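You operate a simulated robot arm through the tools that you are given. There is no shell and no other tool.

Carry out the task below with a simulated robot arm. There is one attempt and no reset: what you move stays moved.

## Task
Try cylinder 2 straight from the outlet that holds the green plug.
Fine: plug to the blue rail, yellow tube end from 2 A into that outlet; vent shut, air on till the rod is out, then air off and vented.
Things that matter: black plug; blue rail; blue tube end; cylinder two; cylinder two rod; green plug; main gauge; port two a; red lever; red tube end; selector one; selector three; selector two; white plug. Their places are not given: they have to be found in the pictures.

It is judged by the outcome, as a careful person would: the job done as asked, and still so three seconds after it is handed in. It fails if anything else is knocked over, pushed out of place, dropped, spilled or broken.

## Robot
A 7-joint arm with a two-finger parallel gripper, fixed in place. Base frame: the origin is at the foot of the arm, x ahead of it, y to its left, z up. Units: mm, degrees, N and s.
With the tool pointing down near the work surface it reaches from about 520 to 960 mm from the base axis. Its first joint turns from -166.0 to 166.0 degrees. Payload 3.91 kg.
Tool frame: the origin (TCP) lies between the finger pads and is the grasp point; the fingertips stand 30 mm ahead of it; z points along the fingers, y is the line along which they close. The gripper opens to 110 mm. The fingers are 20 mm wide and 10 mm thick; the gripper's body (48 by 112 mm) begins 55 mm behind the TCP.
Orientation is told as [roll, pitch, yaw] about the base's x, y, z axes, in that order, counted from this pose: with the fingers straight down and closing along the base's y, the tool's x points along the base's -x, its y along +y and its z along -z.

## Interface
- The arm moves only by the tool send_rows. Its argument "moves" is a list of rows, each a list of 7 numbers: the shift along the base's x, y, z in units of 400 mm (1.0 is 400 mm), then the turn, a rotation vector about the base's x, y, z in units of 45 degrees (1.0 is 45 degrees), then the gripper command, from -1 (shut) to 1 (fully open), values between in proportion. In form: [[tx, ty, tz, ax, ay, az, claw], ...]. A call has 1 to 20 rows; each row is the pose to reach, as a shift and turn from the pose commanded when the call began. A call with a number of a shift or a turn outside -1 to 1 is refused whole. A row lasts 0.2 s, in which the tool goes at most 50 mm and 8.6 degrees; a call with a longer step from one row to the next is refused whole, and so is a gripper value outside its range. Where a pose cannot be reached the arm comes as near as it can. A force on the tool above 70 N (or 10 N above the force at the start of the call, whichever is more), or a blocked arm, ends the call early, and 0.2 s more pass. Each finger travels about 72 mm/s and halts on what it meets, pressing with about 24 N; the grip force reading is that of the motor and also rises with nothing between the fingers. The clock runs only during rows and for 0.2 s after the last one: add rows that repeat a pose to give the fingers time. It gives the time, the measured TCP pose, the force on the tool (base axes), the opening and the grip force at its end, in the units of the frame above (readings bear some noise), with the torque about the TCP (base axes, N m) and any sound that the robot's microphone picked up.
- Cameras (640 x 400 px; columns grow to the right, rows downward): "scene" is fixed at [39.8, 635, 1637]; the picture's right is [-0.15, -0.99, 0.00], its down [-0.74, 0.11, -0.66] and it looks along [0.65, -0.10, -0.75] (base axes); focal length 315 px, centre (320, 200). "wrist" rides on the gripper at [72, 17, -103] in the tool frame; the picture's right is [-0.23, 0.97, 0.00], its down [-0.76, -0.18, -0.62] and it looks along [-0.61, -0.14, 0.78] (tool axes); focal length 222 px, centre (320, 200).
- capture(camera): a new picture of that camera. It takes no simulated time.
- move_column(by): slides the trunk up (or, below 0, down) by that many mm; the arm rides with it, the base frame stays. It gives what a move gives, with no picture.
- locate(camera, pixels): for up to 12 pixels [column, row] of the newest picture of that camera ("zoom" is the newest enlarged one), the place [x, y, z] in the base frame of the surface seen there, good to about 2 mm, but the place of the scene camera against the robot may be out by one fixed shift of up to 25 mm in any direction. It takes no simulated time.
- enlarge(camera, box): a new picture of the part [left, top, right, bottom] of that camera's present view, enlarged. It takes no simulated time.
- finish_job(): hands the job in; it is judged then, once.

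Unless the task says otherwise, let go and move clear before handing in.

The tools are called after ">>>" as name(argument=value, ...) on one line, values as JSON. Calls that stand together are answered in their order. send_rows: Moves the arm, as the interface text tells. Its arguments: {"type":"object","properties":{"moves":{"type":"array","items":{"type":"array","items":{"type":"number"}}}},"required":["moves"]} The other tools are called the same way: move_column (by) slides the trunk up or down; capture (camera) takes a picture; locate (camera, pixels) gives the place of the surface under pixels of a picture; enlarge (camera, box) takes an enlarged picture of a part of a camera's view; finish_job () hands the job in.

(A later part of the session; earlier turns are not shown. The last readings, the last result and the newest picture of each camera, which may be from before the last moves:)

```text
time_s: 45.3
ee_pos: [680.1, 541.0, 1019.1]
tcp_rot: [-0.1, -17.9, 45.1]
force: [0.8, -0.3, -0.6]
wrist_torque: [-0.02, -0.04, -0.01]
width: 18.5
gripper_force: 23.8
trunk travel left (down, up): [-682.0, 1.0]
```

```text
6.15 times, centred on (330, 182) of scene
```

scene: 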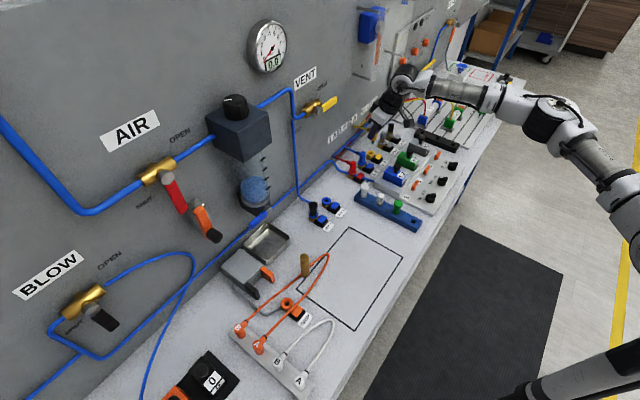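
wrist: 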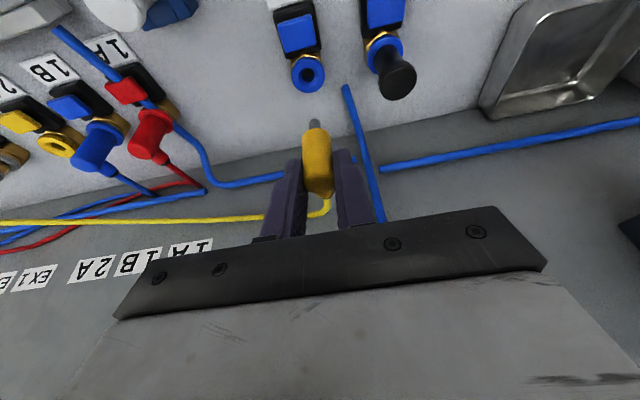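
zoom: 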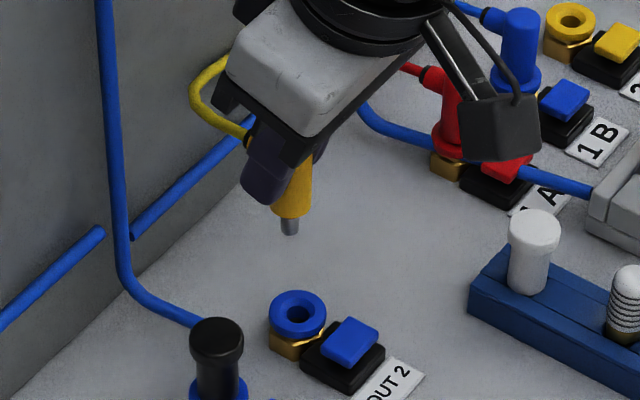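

Hole ≈ (678,538.4); pin axis ≈ (680.4,542). Shift by (-2.4,-3.6) and descend to just above the collar for verification.

>>> send_rows(moves=[[-0.006, -0.009, -0.03, 0, 0, 0, -1], [-0.006, -0.009, -0.08, 0, 0, 0, -1], [-0.006, -0.009, -0.122, 0, 0, 0, -1], [-0.006, -0.009, -0.122, 0, 0, 0, -1]])

>>> capture(camera="wrist")

>>> enlarge(camera="wrist", box=[280, 80, 350, 200])

>>> enlarge(camera="scene", box=[312, 183, 344, 213])

```text
time_s: 46.3
ee_pos: [677.6, 536.1, 971.1]
tcp_rot: [-0.3, -18.0, 45.1]
force: [-0.4, 1.6, -0.4]
wrist_torque: [-0.01, 0.01, -0.01]
width: 18.3
gripper_force: 24.4
trunk travel left (down, up): [-682.0, 1.0]
```

```text
taken
```

wrist: 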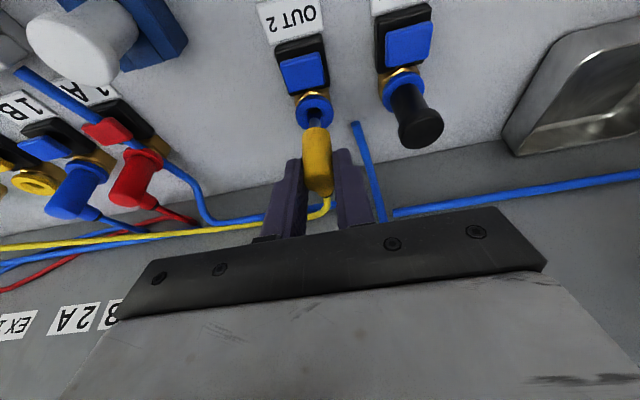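

```text
3.33 times, centred on (315, 140) of wrist
```

zoom: 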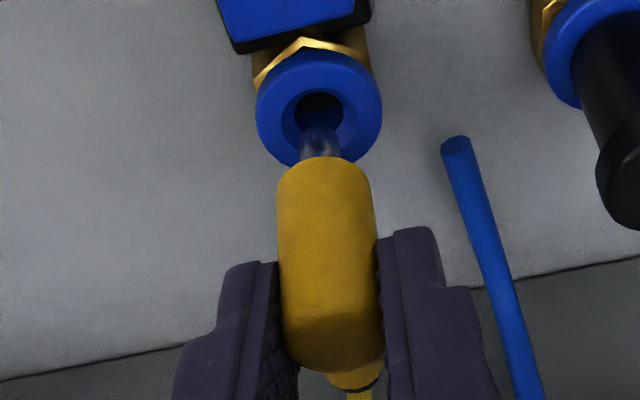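

```text
13.33 times, centred on (328, 198) of scene
```

zoom: 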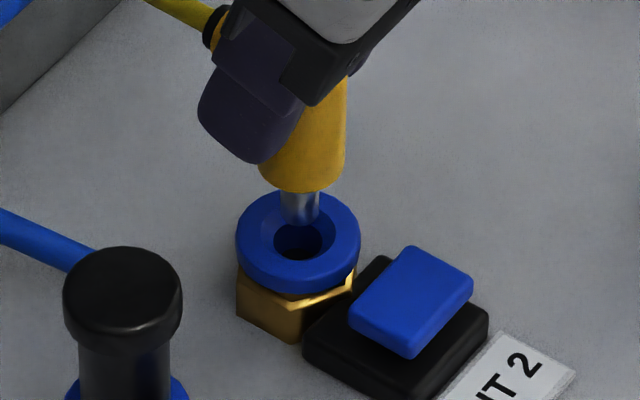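

Pin is lined up with the hole in both views. Descend and insert.

>>> send_rows(moves=[[0, 0, -0.025, 0, 0, 0, -1], [0, 0, -0.035, 0, 0, 0, -1], [0, 0, -0.045, 0, 0, 0, -1], [0, 0, -0.055, 0, 0, 0, -1], [0, 0, -0.065, 0, 0, 0, -1], [0, 0, -0.065, 0, 0, 0, -1]])

>>> enlarge(camera="scene", box=[312, 183, 344, 213])

>>> capture(camera="wrist")

>>> enlarge(camera="wrist", box=[280, 80, 350, 200])

```text
time_s: 47.7
ee_pos: [676.8, 535.6, 948.5]
tcp_rot: [-0.1, -18.2, 45.1]
force: [3.3, 3.8, 13.7]
wrist_torque: [0.24, -0.32, -0.01]
width: 18.2
gripper_force: 24.2
trunk travel left (down, up): [-682.0, 1.0]
```

```text
13.33 times, centred on (328, 198) of scene
```

zoom: 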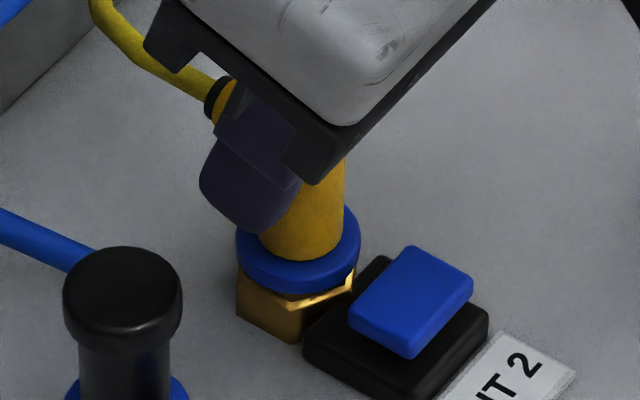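

```text
taken
```

wrist: 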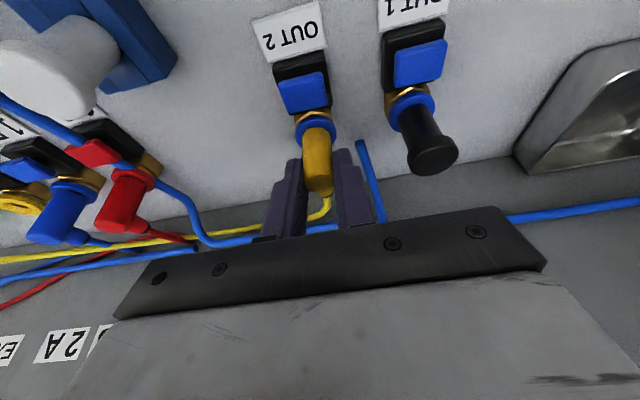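

```text
3.33 times, centred on (315, 140) of wrist
```

zoom: 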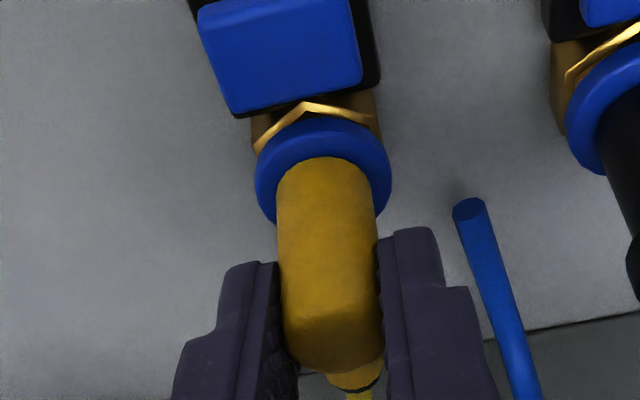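

The pin is in with 14 N; push further to the latch click, trimming ~1 mm toward the wall as the side force suggests.

>>> send_rows(moves=[[0.002, 0.002, -0.005, 0, 0, 0, -1], [0.003, 0.003, -0.012, 0, 0, 0, -1], [0.003, 0.003, -0.018, 0, 0, 0, -1], [0.003, 0.003, -0.024, 0, 0, 0, -1], [0.003, 0.003, -0.03, 0, 0, 0, -1], [0.003, 0.003, -0.03, 0, 0, 0, -1]])

>>> enlarge(camera="scene", box=[312, 183, 344, 213])

>>> enlarge(camera="wrist", box=[280, 80, 350, 200])

```text
time_s: 49.1
ee_pos: [678.7, 536.0, 935.3]
tcp_rot: [-0.1, -18.2, 45.1]
force: [0.8, -4.8, 16.4]
wrist_torque: [-0.31, -0.14, -0.05]
width: 18.6
gripper_force: 24.1
trunk travel left (down, up): [-682.0, 1.0]
```

```text
13.33 times, centred on (328, 198) of scene
```

zoom: 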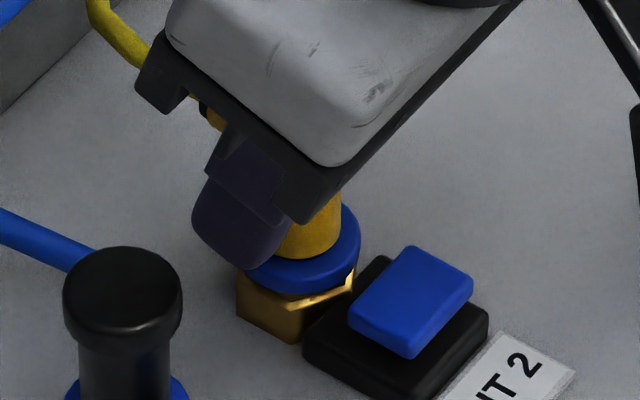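

```text
3.33 times, centred on (315, 140) of wrist
```

zoom: 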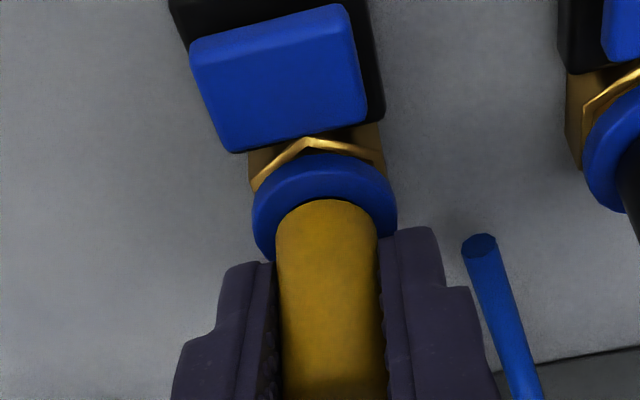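

The fingers slipped down along the body rather than pushing it (no click heard). I'll release, rise, and measure how far it is inserted.

>>> send_rows(moves=[[0, 0, 0.01, 0, 0, 0, -0.5], [0, 0, 0.01, 0, 0, 0, -0.2], [0, 0, 0.01, 0, 0, 0, -0.1], [0, 0, 0.1, 0, 0, 0, -0.1], [-0.03, -0.03, 0.2, 0, 0, 0, -0.1], [-0.03, -0.03, 0.2, 0, 0, 0, -0.1]])

>>> capture(camera="wrist")

>>> enlarge(camera="wrist", box=[270, 80, 370, 200])

>>> enlarge(camera="scene", box=[302, 173, 350, 213])

```text
time_s: 50.5
ee_pos: [663.7, 527.6, 1012.9]
tcp_rot: [-0.2, -17.9, 45.2]
force: [0.2, 0.4, 0.0]
wrist_torque: [0.02, -0.02, -0.01]
width: 49.6
gripper_force: 0.2
trunk travel left (down, up): [-682.0, 1.0]
```

```text
taken
```

wrist: 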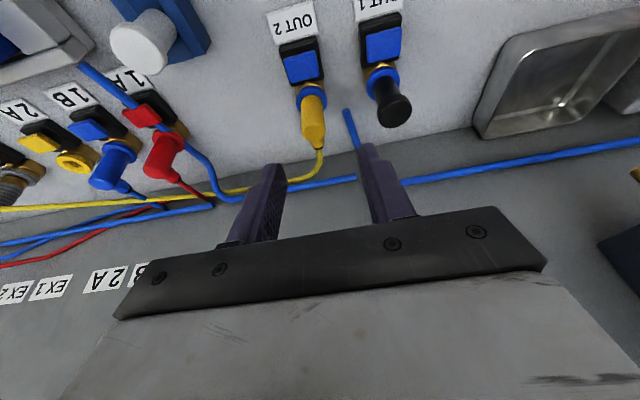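

```text
3.33 times, centred on (320, 140) of wrist
```

zoom: 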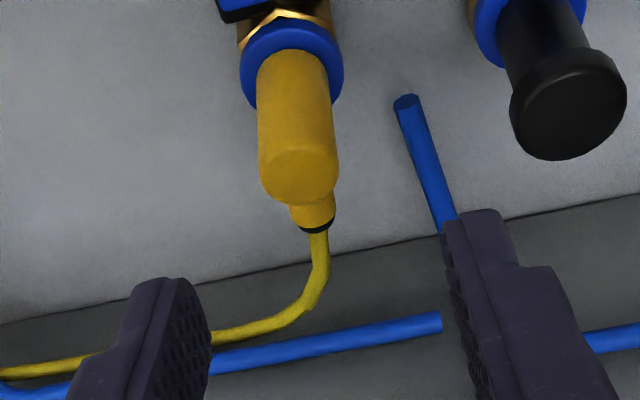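

```text
10.00 times, centred on (326, 193) of scene
```

zoom: 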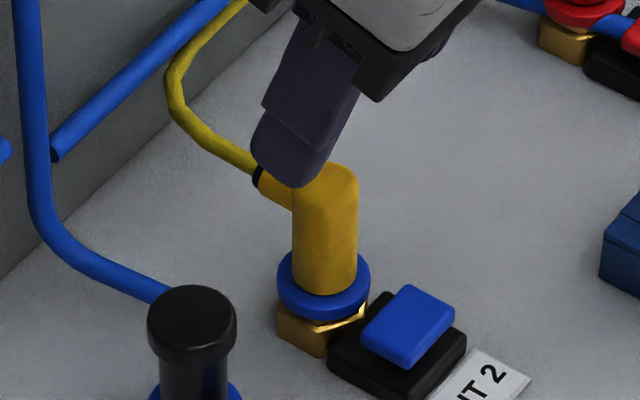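

>>> locate(camera="wrist", pixels=[[310, 132], [311, 137], [308, 128], [308, 110], [301, 130], [321, 128], [312, 144], [393, 112]])

>>> locate(camera="zoom", pixels=[[326, 180], [326, 170], [325, 240], [325, 285], [192, 300]])

```text
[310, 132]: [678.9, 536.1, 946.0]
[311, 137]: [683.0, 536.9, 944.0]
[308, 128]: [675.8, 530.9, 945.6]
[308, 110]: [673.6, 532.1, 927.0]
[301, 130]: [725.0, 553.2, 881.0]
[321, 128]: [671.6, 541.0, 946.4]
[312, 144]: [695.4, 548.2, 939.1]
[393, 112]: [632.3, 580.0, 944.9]
```

```text
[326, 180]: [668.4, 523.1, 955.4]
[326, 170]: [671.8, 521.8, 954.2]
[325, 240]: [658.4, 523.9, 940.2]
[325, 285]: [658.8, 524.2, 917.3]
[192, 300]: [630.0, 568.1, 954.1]
```

Body top is now z≈945, the same as the seated black plug (it was 949.5 when popped), so it looks seated. To be sure it is latched, I'll stand the tool upright, close the fingers and press on its top with moderate force.

>>> send_rows(moves=[[0, 0, 0, -0.095, 0.095, 0, -0.1], [0, 0, 0, -0.19, 0.19, 0, -0.6], [0.0, 0.0, 0, -0.283, 0.283, 0, -1], [0.02, 0.012, 0, -0.283, 0.283, 0, -1], [0.04, 0.024, -0.02, -0.283, 0.283, 0, -1], [0.04, 0.024, -0.06, -0.283, 0.283, 0, -1], [0.04, 0.024, -0.06, -0.283, 0.283, 0, -1]])

>>> enlarge(camera="scene", box=[302, 173, 350, 213])

>>> capture(camera="wrist")

```text
time_s: 52.1
ee_pos: [679.5, 537.5, 989.3]
tcp_rot: [0.0, 0.1, 45.1]
force: [-0.3, 0.0, -0.1]
wrist_torque: [0.04, 0.01, 0.0]
width: 0.0
gripper_force: 24.2
trunk travel left (down, up): [-682.0, 1.0]
```

```text
10.00 times, centred on (326, 193) of scene
```

zoom: 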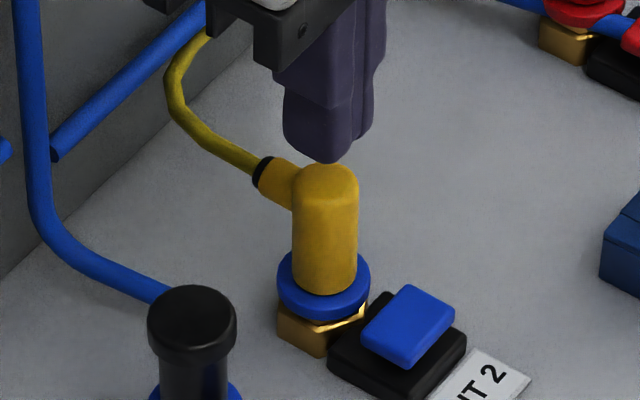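

```text
taken
```

wrist: 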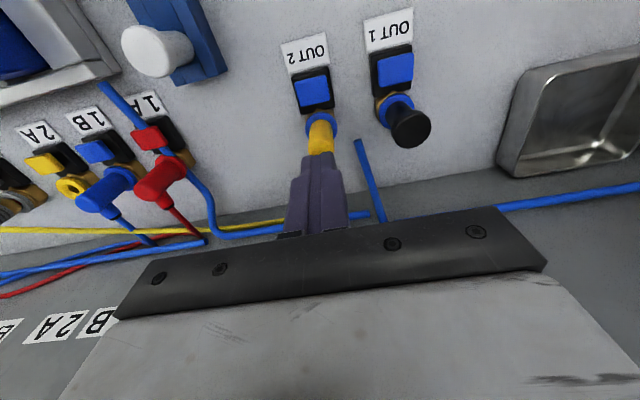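

Fingertips are above the yellow top. Press down gently.

>>> send_rows(moves=[[0, 0, -0.025, 0, 0, 0, -1], [0, 0, -0.035, 0, 0, 0, -1], [0, 0, -0.04, 0, 0, 0, -1], [0, 0, -0.045, 0, 0, 0, -1], [0, 0, -0.05, 0, 0, 0, -1], [0, 0, -0.05, 0, 0, 0, -1]])

```text
time_s: 53.5
ee_pos: [681.7, 535.9, 972.7]
tcp_rot: [-0.1, -0.2, 45.0]
force: [0.4, -0.9, 17.4]
wrist_torque: [-0.06, 0.05, 0.01]
width: 0.1
gripper_force: 24.2
trunk travel left (down, up): [-682.0, 1.0]
```

17 N with no click yet; press a bit harder.

>>> send_rows(moves=[[0, 0, -0.006, 0, 0, 0, -1], [0, 0, -0.012, 0, 0, 0, -1], [0, 0, -0.018, 0, 0, 0, -1], [0, 0, -0.018, 0, 0, 0, -1]])

>>> enlarge(camera="scene", box=[302, 173, 350, 213])

```text
time_s: 54.5
ee_pos: [681.8, 534.8, 974.6]
tcp_rot: [0.0, -0.8, 45.1]
force: [1.2, -3.8, 54.4]
wrist_torque: [-0.25, 0.1, -0.02]
width: 0.0
gripper_force: 24.3
trunk travel left (down, up): [-682.0, 1.0]
```

```text
10.00 times, centred on (326, 193) of scene
```

zoom: 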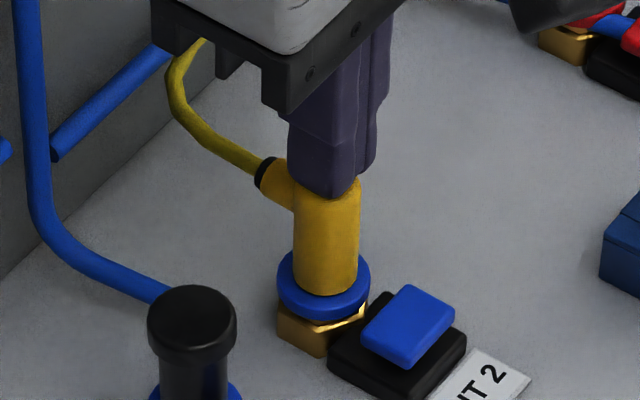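

At 54 N it doesn't move any further, so it is fully home and latched. Now to the vent: its lever is high on the wall, so I'll back off and turn the tool toward horizontal, pointing at the wall.

>>> send_rows(moves=[[0, 0, 0.06, 0, 0, 0, -1], [-0.05, -0.05, 0.12, 0, 0, 0, -1], [-0.12, -0.12, 0.18, 0, 0, 0, -1], [-0.19, -0.19, 0.24, 0, 0, 0, -1], [-0.19, -0.19, 0.28, 0.118, -0.118, 0, -1], [-0.19, -0.19, 0.28, 0.236, -0.236, 0, -1], [-0.19, -0.19, 0.28, 0.354, -0.354, 0, -1], [-0.19, -0.19, 0.28, 0.472, -0.472, 0, -1], [-0.19, -0.19, 0.28, 0.59, -0.59, 0, -1], [-0.19, -0.19, 0.28, 0.707, -0.707, 0, -1], [-0.19, -0.19, 0.28, 0.707, -0.707, 0, -1]])

>>> capture(camera="wrist")

>>> capture(camera="scene")

```text
time_s: 56.9
ee_pos: [606.4, 459.0, 1072.9]
tcp_rot: [-0.1, -45.0, 45.0]
force: [0.3, -0.6, -0.2]
wrist_torque: [0.03, 0.01, 0.04]
width: 0.0
gripper_force: 24.0
trunk travel left (down, up): [-682.0, 1.0]
```

```text
taken
```

wrist: 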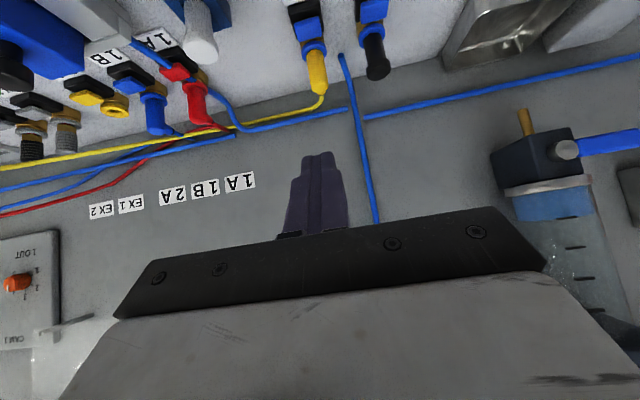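

```text
taken
```

scene: 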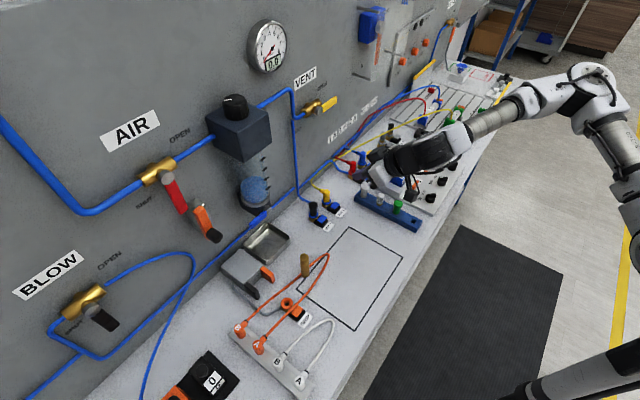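

Now measure the wall plane from the wrist and vent lever points from the scene (to be offset-corrected).

>>> locate(camera="wrist", pixels=[[420, 150], [240, 182], [275, 150], [390, 200], [317, 85], [307, 24]])

>>> enlarge(camera="scene", box=[290, 80, 354, 130])

```text
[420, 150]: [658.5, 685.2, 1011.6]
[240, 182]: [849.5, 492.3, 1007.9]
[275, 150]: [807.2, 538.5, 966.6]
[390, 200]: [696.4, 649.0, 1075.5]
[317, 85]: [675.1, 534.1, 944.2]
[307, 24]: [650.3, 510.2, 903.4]
```

```text
8.00 times, centred on (322, 105) of scene
```

zoom: 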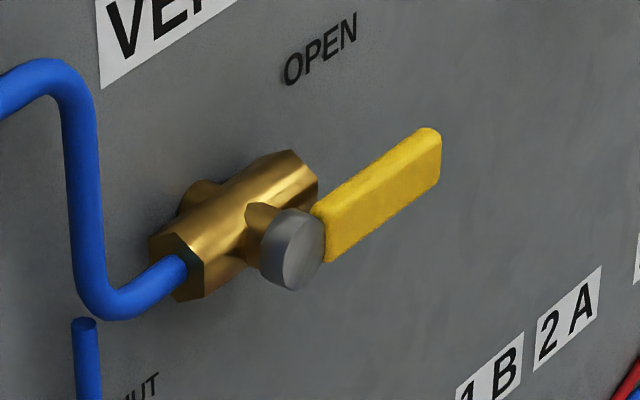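

>>> locate(camera="zoom", pixels=[[302, 250], [280, 240], [290, 280], [325, 225], [380, 200], [430, 160], [425, 135], [340, 250], [250, 200], [400, 300], [500, 345], [350, 190]])

```text
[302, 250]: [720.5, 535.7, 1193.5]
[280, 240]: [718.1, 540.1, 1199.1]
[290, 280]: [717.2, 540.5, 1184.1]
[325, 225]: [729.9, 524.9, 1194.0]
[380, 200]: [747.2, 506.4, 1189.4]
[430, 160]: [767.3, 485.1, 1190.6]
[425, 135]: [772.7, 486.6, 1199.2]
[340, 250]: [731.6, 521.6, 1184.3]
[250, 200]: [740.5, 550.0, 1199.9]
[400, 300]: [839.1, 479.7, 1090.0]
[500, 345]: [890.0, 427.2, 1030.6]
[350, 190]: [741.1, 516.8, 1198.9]
```

Wall plane: x+y≈1344.5; vent pivot true ≈ (730,553,1185), lever pointing along the wall with its front ~46 mm off the wall. Now complete the tilt to horizontal and rise to a standoff in front of the lever's outer half.

>>> send_rows(moves=[[0.02, -0.013, 0.045, 0.101, -0.101, 0, -1], [0.04, -0.026, 0.09, 0.202, -0.202, 0, -1], [0.065, -0.04, 0.14, 0.303, -0.303, 0, -1], [0.09, -0.056, 0.19, 0.404, -0.404, 0, -1], [0.115, -0.07, 0.24, 0.505, -0.505, 0, -1], [0.14, -0.086, 0.3, 0.606, -0.606, 0, -1], [0.165, -0.103, 0.355, 0.707, -0.707, 0, -1], [0.165, -0.103, 0.355, 0.707, -0.707, 0, -1]])

>>> capture(camera="wrist")

>>> capture(camera="scene")

```text
time_s: 58.7
ee_pos: [645.2, 413.6, 1262.8]
tcp_rot: [-93.3, -89.7, 138.2]
force: [-1.1, 0.2, 1.0]
wrist_torque: [-0.03, 0.02, 0.01]
width: 0.0
gripper_force: 24.1
out of reach, approached as far as the arm can: row 6, 7, 8
trunk travel left (down, up): [-682.0, 1.0]
```

```text
taken
```

wrist: 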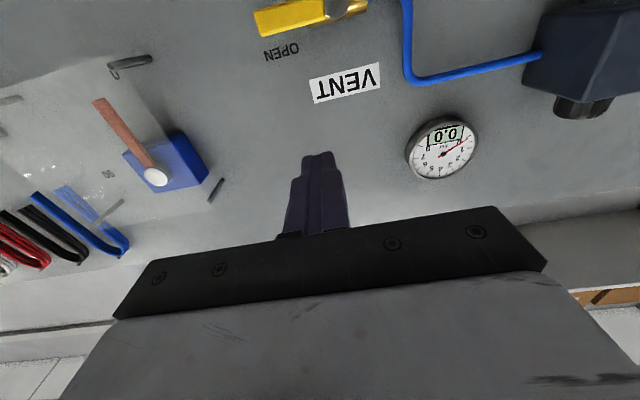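

```text
taken
```

scene: 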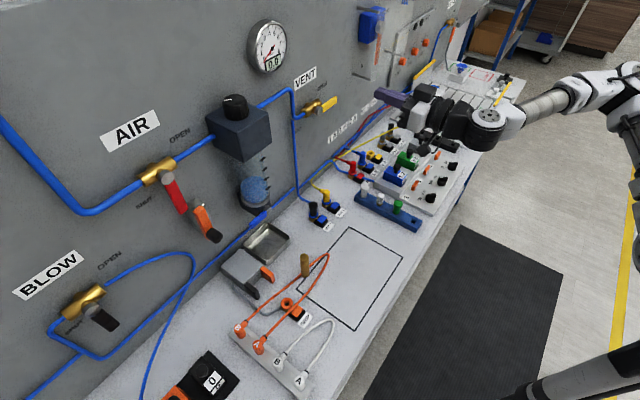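

Orientation is reached but the wrist is near a joint limit (forearm pointing down too steeply). Lowering the trunk while raising the arm will level the forearm; do it stepwise.

>>> move_column(by=-120)

>>> send_rows(moves=[[0.02, 0.0, 0.06, 0, 0, 0, -1], [0.04, 0.005, 0.12, 0, 0, 0, -1], [0.06, 0.01, 0.18, 0, 0, 0, -1], [0.067, 0.01, 0.22, 0, 0, 0, -1], [0.067, 0.01, 0.22, 0, 0, 0, -1]])

```text
time_s: 60.2
ee_pos: [647.0, 414.8, 1141.1]
tcp_rot: [-39.0, -89.8, 83.8]
force: [0.5, -0.3, 0.2]
wrist_torque: [0.0, 0.01, 0.02]
width: 0.0
gripper_force: 23.8
trunk travel left (down, up): [-562.0, 121.0]
```

```text
time_s: 61.4
ee_pos: [673.8, 419.5, 1227.9]
tcp_rot: [-34.1, -89.8, 78.9]
force: [-0.2, -0.5, 0.6]
wrist_torque: [0.0, 0.01, 0.01]
width: 0.0
gripper_force: 24.1
trunk travel left (down, up): [-562.0, 121.0]
```

Now in place without limit warnings. Look at the lever from here.

>>> capture(camera="wrist")

>>> enlarge(camera="scene", box=[280, 50, 440, 160])

```text
taken
```

wrist: 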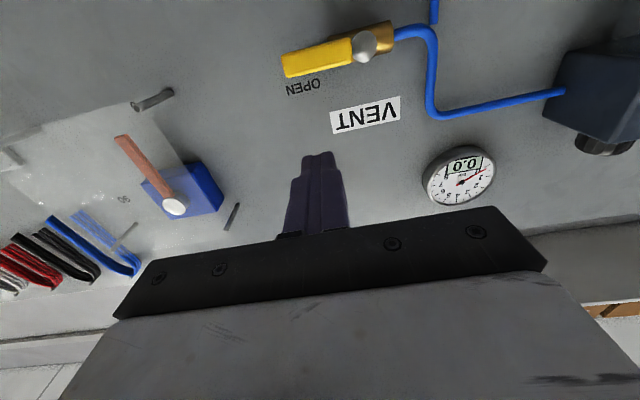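

```text
3.64 times, centred on (360, 105) of scene
```

zoom: 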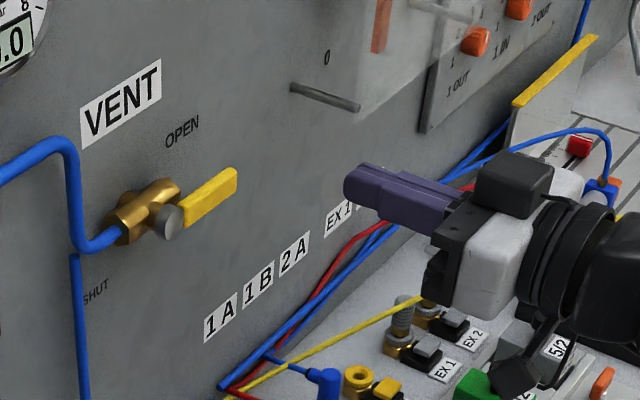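

>>> enlarge(camera="wrist", box=[260, 0, 430, 100])

>>> locate(camera="wrist", pixels=[[364, 43], [350, 48], [320, 58], [290, 67], [284, 56], [287, 76], [318, 48], [321, 67], [385, 35], [300, 100]])

```text
3.76 times, centred on (345, 50) of wrist
```

zoom: 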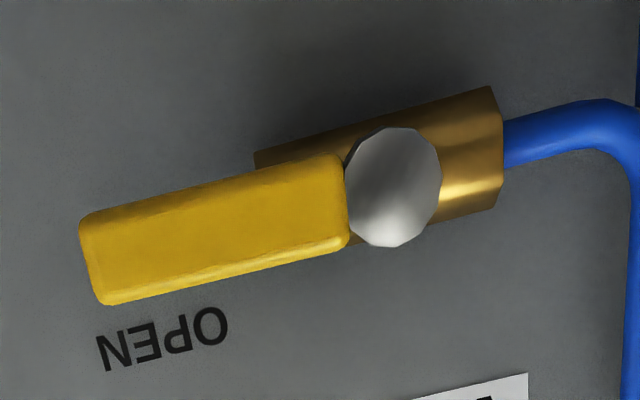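

```text
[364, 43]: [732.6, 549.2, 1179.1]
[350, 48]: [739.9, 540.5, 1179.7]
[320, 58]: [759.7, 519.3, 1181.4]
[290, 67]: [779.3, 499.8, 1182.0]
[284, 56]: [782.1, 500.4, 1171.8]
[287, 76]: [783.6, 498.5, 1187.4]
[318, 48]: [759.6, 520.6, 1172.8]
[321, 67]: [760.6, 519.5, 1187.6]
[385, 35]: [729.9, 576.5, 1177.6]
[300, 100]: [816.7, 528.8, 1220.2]
```

Precise lever data: pivot s≈128, z≈1180, tip s≈200, front ~46 mm from the wall. I'll insert the closed fingers as a peg just above the lever's outer half.

>>> send_rows(moves=[[0, 0, -0.04, 0, 0, 0, -1], [0.07, 0.07, -0.04, 0, 0, 0, -1], [0.14, 0.14, -0.04, 0, 0, 0, -1], [0.19, 0.19, -0.04, 0, 0, 0, -1], [0.211, 0.211, -0.04, 0, 0, 0, -1], [0.211, 0.211, -0.04, 0, 0, 0, -1]])

>>> enlarge(camera="scene", box=[280, 50, 400, 150])

>>> capture(camera="wrist")

```text
time_s: 62.8
ee_pos: [759.6, 502.5, 1212.3]
tcp_rot: [-39.8, -89.8, 84.5]
force: [1.1, -0.6, -0.1]
wrist_torque: [0.0, 0.03, 0.01]
width: 0.0
gripper_force: 24.1
trunk travel left (down, up): [-562.0, 121.0]
```

```text
4.00 times, centred on (340, 100) of scene
```

zoom: 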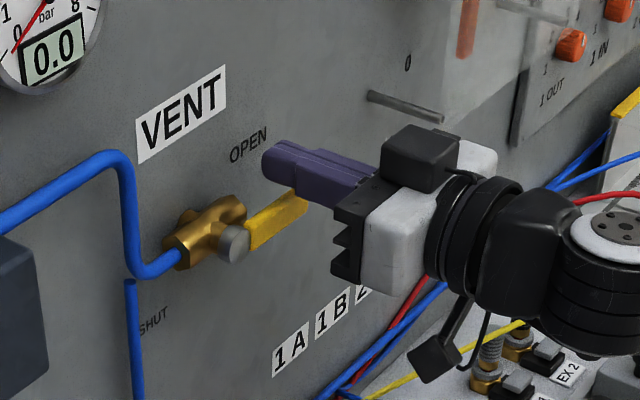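

```text
taken
```

wrist: 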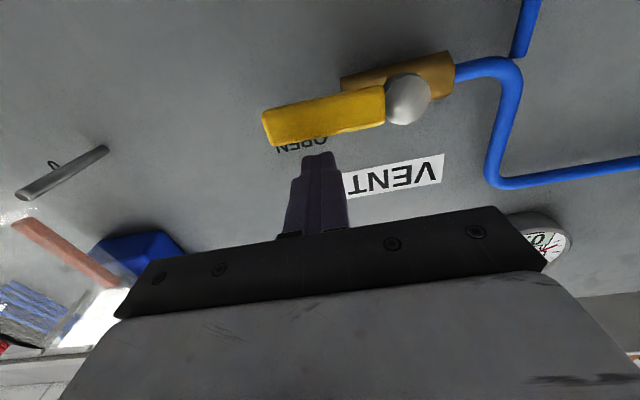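

Peg is right above the lever. Sweep along an arc about the pivot to swing the lever from horizontal to pointing down (shut).

>>> send_rows(moves=[[-0.003, 0.003, -0.033, 0, 0, 0, -1], [-0.001, 0.001, -0.051, 0, 0, 0, -1], [0.002, -0.002, -0.0685, 0, 0, 0, -1], [0.0015, -0.0015, -0.086, 0, 0, 0, -1], [0.001, -0.001, -0.1045, 0, 0, 0, -1], [-0.002, 0.002, -0.122, 0, 0, 0, -1], [-0.006, 0.006, -0.139, 0, 0, 0, -1], [-0.013, 0.013, -0.155, 0, 0, 0, -1], [-0.02, 0.02, -0.1695, 0, 0, 0, -1], [-0.029, 0.029, -0.183, 0, 0, 0, -1], [-0.039, 0.039, -0.194, 0, 0, 0, -1], [-0.05, 0.05, -0.203, 0, 0, 0, -1], [-0.0615, 0.0615, -0.211, 0, 0, 0, -1], [-0.066, 0.066, -0.211, 0, 0, 0, -1], [-0.066, 0.066, -0.211, 0, 0, 0, -1]])

>>> enlarge(camera="scene", box=[280, 50, 400, 150])

>>> capture(camera="wrist")

```text
time_s: 66.0
ee_pos: [756.2, 508.5, 1156.5]
tcp_rot: [-36.3, -89.9, 81.3]
force: [-0.9, 0.5, 0.3]
wrist_torque: [-0.01, -0.01, 0.04]
width: 0.2
gripper_force: 23.9
out of reach, approached as far as the arm can: row 8, 9, 10, 11, 12, 13, 14, 15
trunk travel left (down, up): [-562.0, 121.0]
```

```text
4.00 times, centred on (340, 100) of scene
```

zoom: 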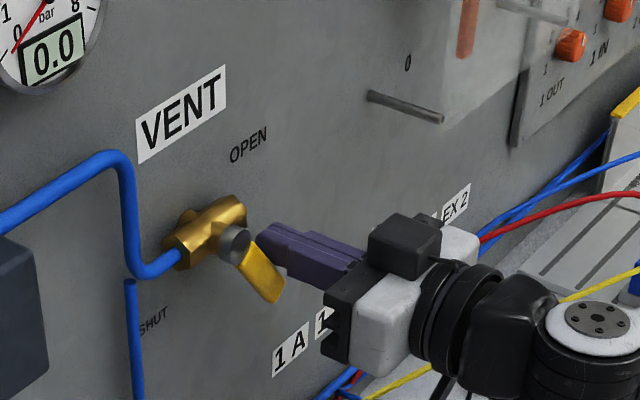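

```text
taken
```

wrist: 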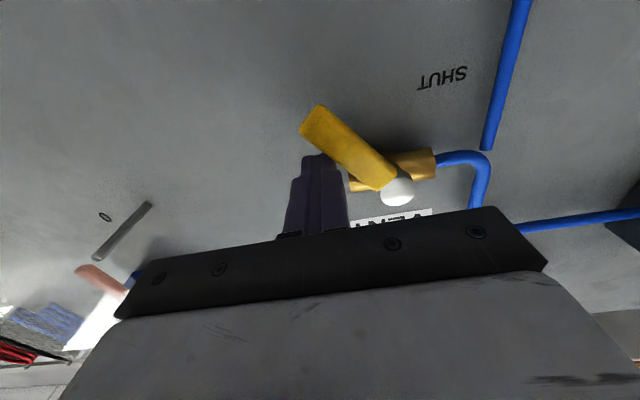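

The lever is about halfway (≈50°), the arm hit its wrist limit again. I'll raise the arm 70 mm (moving free of the lever) and lower the trunk by 80 mm to gain range.

>>> send_rows(moves=[[0.005, -0.005, 0.06, 0, 0, 0, -1], [0.005, -0.005, 0.12, 0, 0, 0, -1], [0.005, -0.005, 0.18, 0, 0, 0, -1], [0.005, -0.005, 0.18, 0, 0, 0, -1]])

>>> move_column(by=-70)

>>> enlarge(camera="scene", box=[280, 50, 400, 150])

>>> capture(camera="wrist")

```text
time_s: 67.0
ee_pos: [756.9, 503.5, 1228.0]
tcp_rot: [-35.4, -89.7, 80.3]
force: [-0.5, 0.0, 1.7]
wrist_torque: [0.02, 0.01, -0.01]
width: 0.0
gripper_force: 23.8
trunk travel left (down, up): [-562.0, 121.0]
```

```text
time_s: 68.1
ee_pos: [756.1, 504.9, 1157.7]
tcp_rot: [-38.9, -89.8, 83.7]
force: [1.2, 0.6, 0.1]
wrist_torque: [0.01, 0.04, -0.01]
width: 0.0
gripper_force: 23.7
trunk travel left (down, up): [-492.0, 191.0]
```

```text
4.00 times, centred on (340, 100) of scene
```

zoom: 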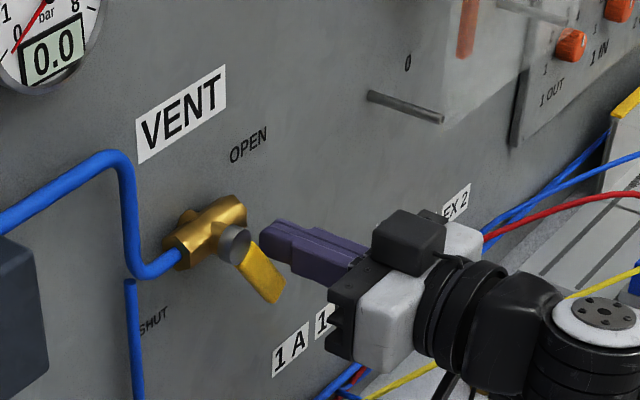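

```text
taken
```

wrist: 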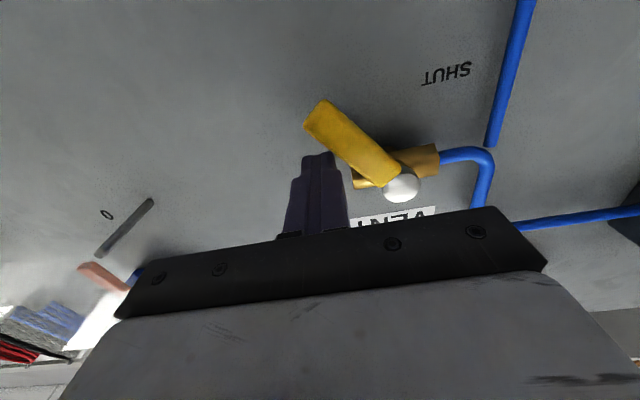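

Range regained, peg still on the lever's right side. Continue the arc to vertical.

>>> send_rows(moves=[[-0.006, 0.006, -0.017, 0, 0, 0, -1], [-0.0125, 0.0125, -0.033, 0, 0, 0, -1], [-0.021, 0.021, -0.0455, 0, 0, 0, -1], [-0.0313, 0.0313, -0.0575, 0, 0, 0, -1], [-0.0417, 0.0417, -0.0665, 0, 0, 0, -1], [-0.048, 0.048, -0.071, 0, 0, 0, -1], [-0.054, 0.054, -0.074, 0, 0, 0, -1], [-0.058, 0.058, -0.074, 0, 0, 0, -1], [-0.061, 0.061, -0.074, 0, 0, 0, -1], [-0.061, 0.061, -0.074, 0, 0, 0, -1]])

>>> enlarge(camera="scene", box=[280, 50, 400, 150])

>>> capture(camera="wrist")

```text
time_s: 70.3
ee_pos: [735.7, 526.8, 1127.2]
tcp_rot: [-7.1, -89.9, 51.8]
force: [9.7, -13.4, -1.5]
wrist_torque: [0.11, 0.08, -0.21]
width: 0.1
gripper_force: 24.4
trunk travel left (down, up): [-492.0, 191.0]
```

```text
4.00 times, centred on (340, 100) of scene
```

zoom: 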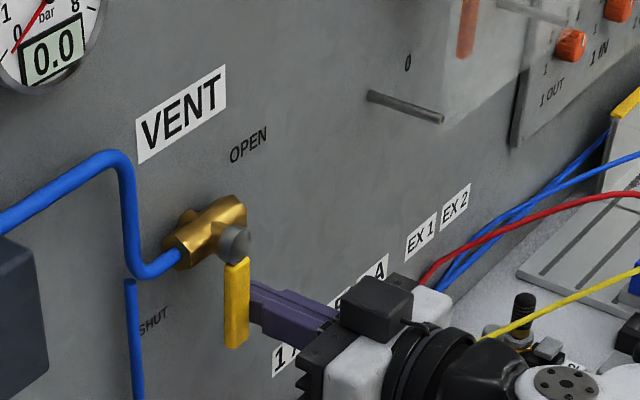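

```text
taken
```

wrist: 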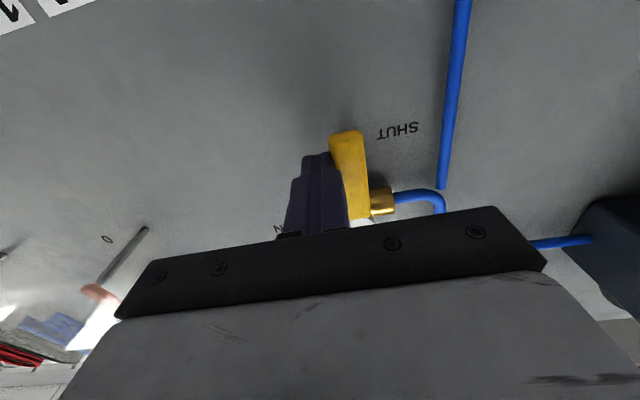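

The vent lever now points straight down (SHUT) against its stop. Withdraw from the wall and travel along it toward the AIR lever.

>>> send_rows(moves=[[0.014, -0.014, 0, 0, 0, 0, -1], [-0.06, -0.088, 0.02, 0, 0, 0, -1], [-0.13, -0.158, 0.06, 0, 0, 0, -1], [-0.2, -0.228, 0.12, 0, 0, 0, -1], [-0.275, -0.153, 0.17, 0, 0, 0, -1], [-0.35, -0.078, 0.21, 0, 0, 0, -1], [-0.425, -0.003, 0.22, 0, 0, 0, -1], [-0.5, 0.072, 0.22, 0, 0, 0, -1], [-0.575, 0.147, 0.22, 0, 0, 0, -1], [-0.575, 0.147, 0.22, 0, 0, 0, -1]])

>>> capture(camera="wrist")

>>> capture(camera="scene")

```text
time_s: 72.5
ee_pos: [501.5, 589.7, 1213.5]
tcp_rot: [-37.4, -89.8, 82.2]
force: [-0.4, 0.7, -0.9]
wrist_torque: [-0.01, 0.01, -0.02]
width: 0.0
gripper_force: 23.9
trunk travel left (down, up): [-492.0, 191.0]
```

```text
taken
```

wrist: 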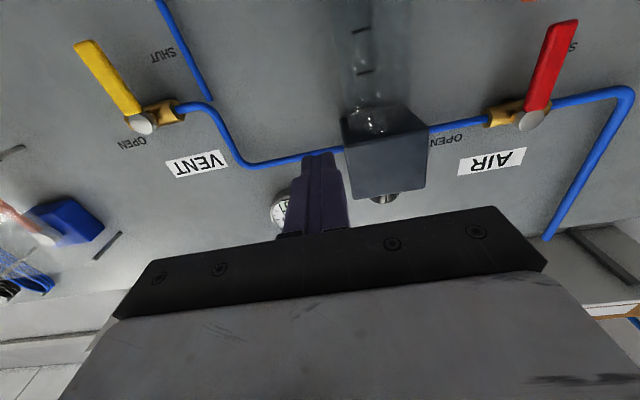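

```text
taken
```

scene: 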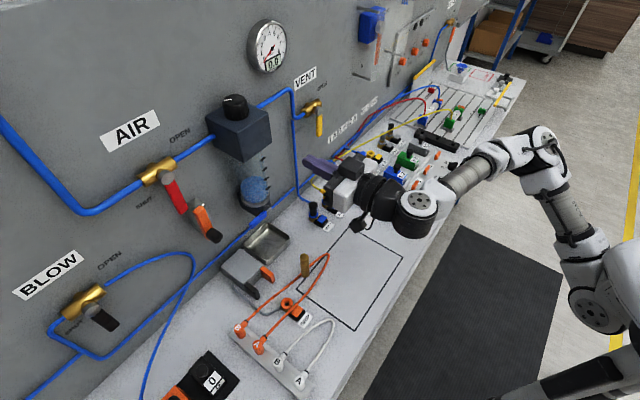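

Both levers visible: vent down (shut) at (110,75), AIR lever at (550,65). Locate the AIR lever.

>>> locate(camera="wrist", pixels=[[531, 121], [535, 100], [550, 65], [566, 30], [555, 25], [575, 25], [541, 65], [559, 68], [395, 165], [500, 112], [600, 100], [383, 195]])

>>> enlarge(camera="wrist", box=[440, 0, 640, 160])

```text
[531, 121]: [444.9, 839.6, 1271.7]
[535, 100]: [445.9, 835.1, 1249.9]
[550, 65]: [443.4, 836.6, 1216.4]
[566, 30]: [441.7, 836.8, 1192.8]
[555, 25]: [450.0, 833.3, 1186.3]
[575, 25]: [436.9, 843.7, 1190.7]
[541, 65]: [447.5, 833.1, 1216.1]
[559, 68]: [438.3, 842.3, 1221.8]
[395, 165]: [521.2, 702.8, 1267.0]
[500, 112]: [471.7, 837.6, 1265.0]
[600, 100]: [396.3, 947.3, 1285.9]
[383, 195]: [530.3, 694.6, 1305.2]
```

```text
2.50 times, centred on (540, 80) of wrist
```

zoom: 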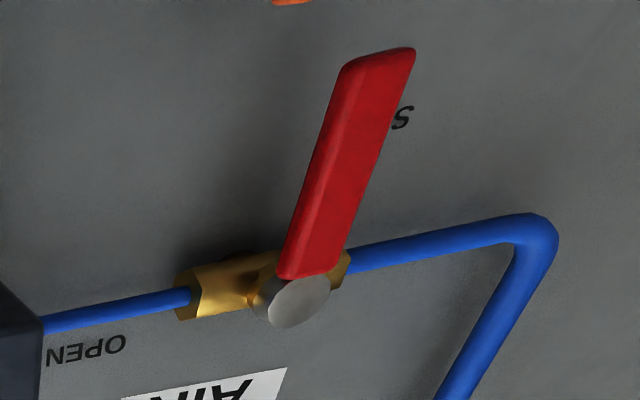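

AIR pivot: s≈-279, z≈1269; lever hangs down to z≈1188. Move to a standoff just left of it.

>>> send_rows(moves=[[-0.073, 0.073, 0, 0, 0, 0, -1], [-0.146, 0.146, 0, 0, 0, 0, -1], [-0.219, 0.219, 0, 0, 0, 0, -1], [-0.292, 0.292, 0, 0, 0, 0, -1], [-0.365, 0.365, -0.008, 0, 0, 0, -1], [-0.4345, 0.4375, -0.008, 0, 0, 0, -1], [-0.4345, 0.4375, -0.008, 0, 0, 0, -1]])

>>> capture(camera="wrist")

>>> capture(camera="scene")

```text
time_s: 74.1
ee_pos: [330.0, 760.6, 1215.0]
tcp_rot: [-44.7, -89.8, 89.6]
force: [0.2, -0.4, 0.5]
wrist_torque: [-0.01, 0.0, 0.02]
width: 0.0
gripper_force: 23.6
trunk travel left (down, up): [-492.0, 191.0]
```

```text
taken
```

wrist: 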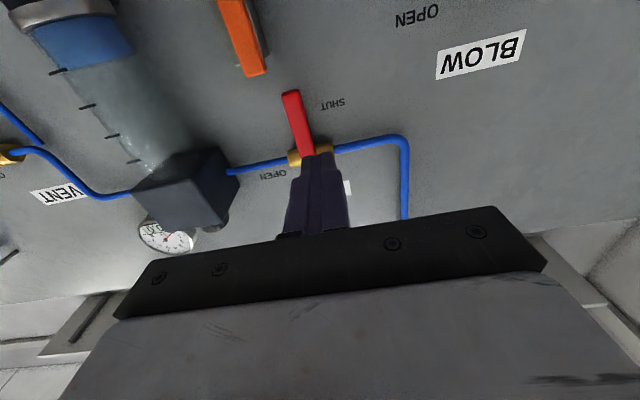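

```text
taken
```

scene: 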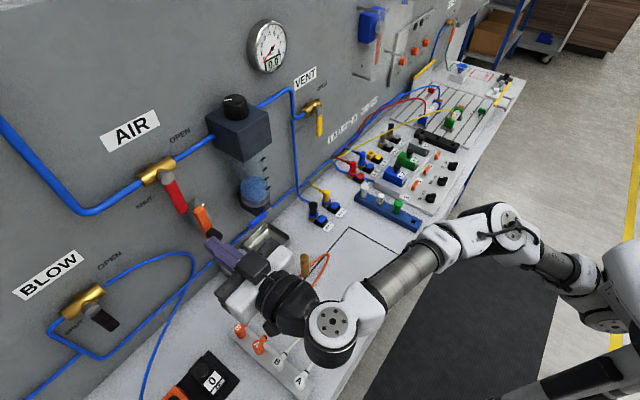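

>>> locate(camera="wrist", pixels=[[292, 96], [286, 110], [302, 108], [298, 125], [309, 148], [245, 40], [255, 72], [360, 110], [326, 149], [200, 190]])

>>> enlarge(camera="wrist", box=[200, 0, 400, 200])

```text
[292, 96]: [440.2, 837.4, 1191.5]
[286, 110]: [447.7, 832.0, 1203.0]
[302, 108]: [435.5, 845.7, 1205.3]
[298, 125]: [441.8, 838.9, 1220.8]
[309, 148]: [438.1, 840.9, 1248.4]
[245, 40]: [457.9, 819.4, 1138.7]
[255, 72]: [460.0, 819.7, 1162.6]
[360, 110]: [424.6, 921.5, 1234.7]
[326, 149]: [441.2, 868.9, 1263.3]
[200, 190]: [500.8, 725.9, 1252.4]
```

```text
2.00 times, centred on (300, 100) of wrist
```

zoom: 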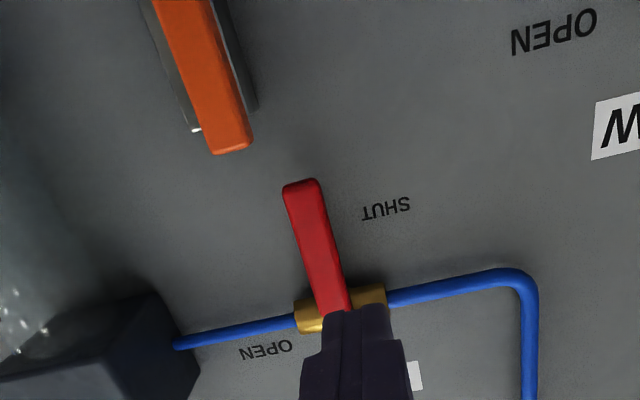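

Lever edges at s≈-272…-290. Move 7 mm further left, then insert the peg to beside the lever.

>>> send_rows(moves=[[-0.013, 0.013, -0.01, 0, 0, 0, -1], [0.057, 0.083, -0.01, 0, 0, 0, -1], [0.127, 0.153, -0.01, 0, 0, 0, -1], [0.177, 0.203, -0.01, 0, 0, 0, -1], [0.198, 0.225, -0.01, 0, 0, 0, -1], [0.198, 0.225, -0.01, 0, 0, 0, -1]])

>>> capture(camera="wrist")

>>> enlarge(camera="scene", box=[110, 120, 290, 260])

```text
time_s: 75.5
ee_pos: [401.6, 830.6, 1201.2]
tcp_rot: [-42.4, -89.8, 87.4]
force: [0.5, 1.1, 0.8]
wrist_torque: [-0.01, 0.01, -0.01]
width: 0.0
gripper_force: 24.2
out of reach, approached as far as the arm can: row 4, 5, 6
trunk travel left (down, up): [-492.0, 191.0]
```

```text
taken
```

wrist: 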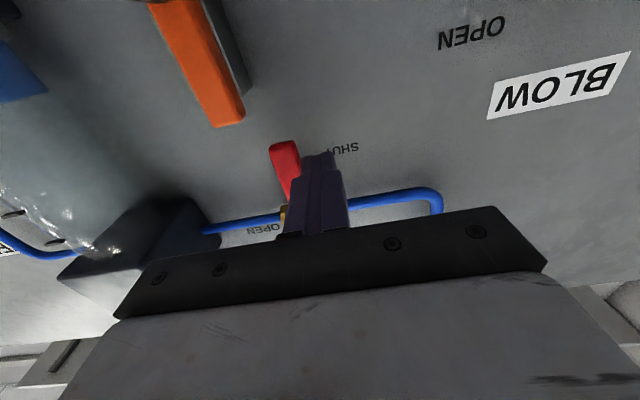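

```text
2.86 times, centred on (200, 190) of scene
```

zoom: 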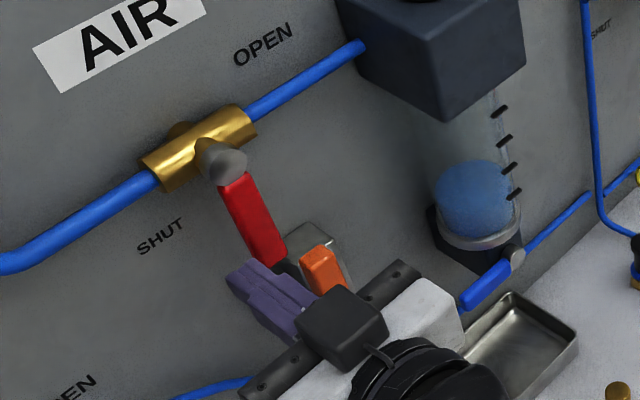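

Now it's reach-limited with the trunk low. I'll back off, raise the trunk 90 mm, and re-approach at the same height.

>>> send_rows(moves=[[-0.06, -0.06, 0, 0, 0, 0, -1], [-0.15, -0.15, -0.02, 0, 0, 0, -1], [-0.16, -0.16, -0.08, 0, 0, 0, -1], [-0.16, -0.16, -0.08, 0, 0, 0, -1]])

>>> move_column(by=90)

>>> capture(camera="wrist")

```text
refused: row 2 steps farther than a row can; nothing moved
```

```text
time_s: 76.8
ee_pos: [401.5, 830.6, 1291.7]
tcp_rot: [-34.4, -89.9, 79.1]
force: [-0.9, -0.7, -1.1]
wrist_torque: [0.01, -0.02, 0.0]
width: 0.0
gripper_force: 24.0
trunk travel left (down, up): [-582.0, 101.0]
```

```text
taken
```

wrist: 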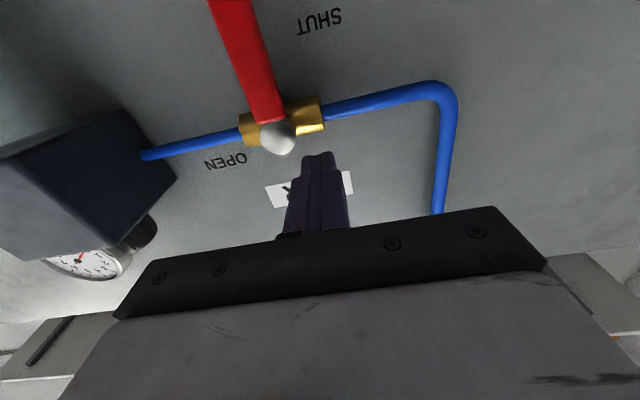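

No contact occurred and the lever is still shut (step 1 was refused but the column move was clear). Now descend on the left of the lever, slightly back, then insert.

>>> send_rows(moves=[[-0.06, -0.028, 0, 0, 0, 0, -1], [-0.06, -0.028, -0.1, 0, 0, 0, -1], [-0.06, -0.028, -0.199, 0, 0, 0, -1], [-0.02, 0.012, -0.199, 0, 0, 0, -1], [0.0195, 0.051, -0.199, 0, 0, 0, -1], [0.0195, 0.051, -0.199, 0, 0, 0, -1]])

>>> capture(camera="wrist")

>>> enlarge(camera="scene", box=[110, 120, 290, 260])

```text
time_s: 78.2
ee_pos: [409.7, 852.2, 1211.7]
tcp_rot: [-48.2, -89.8, 93.2]
force: [0.0, -0.1, -0.2]
wrist_torque: [0.0, 0.01, -0.03]
width: 0.1
gripper_force: 23.5
trunk travel left (down, up): [-582.0, 101.0]
```

```text
taken
```

wrist: 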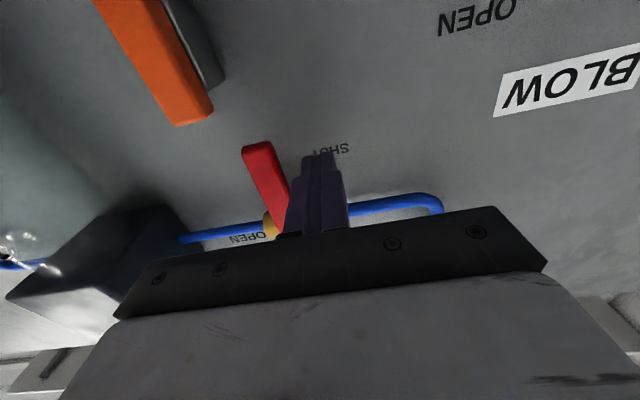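

```text
2.86 times, centred on (200, 190) of scene
```

zoom: 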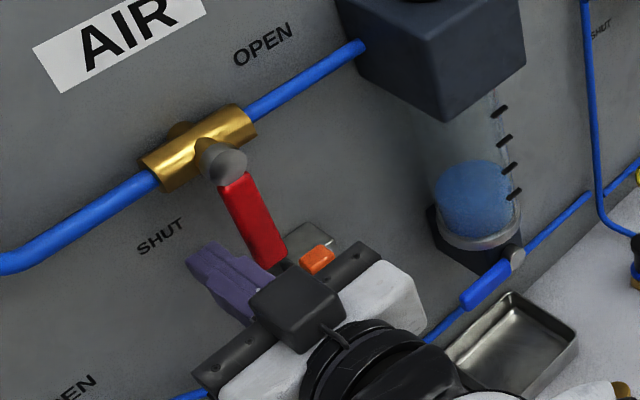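

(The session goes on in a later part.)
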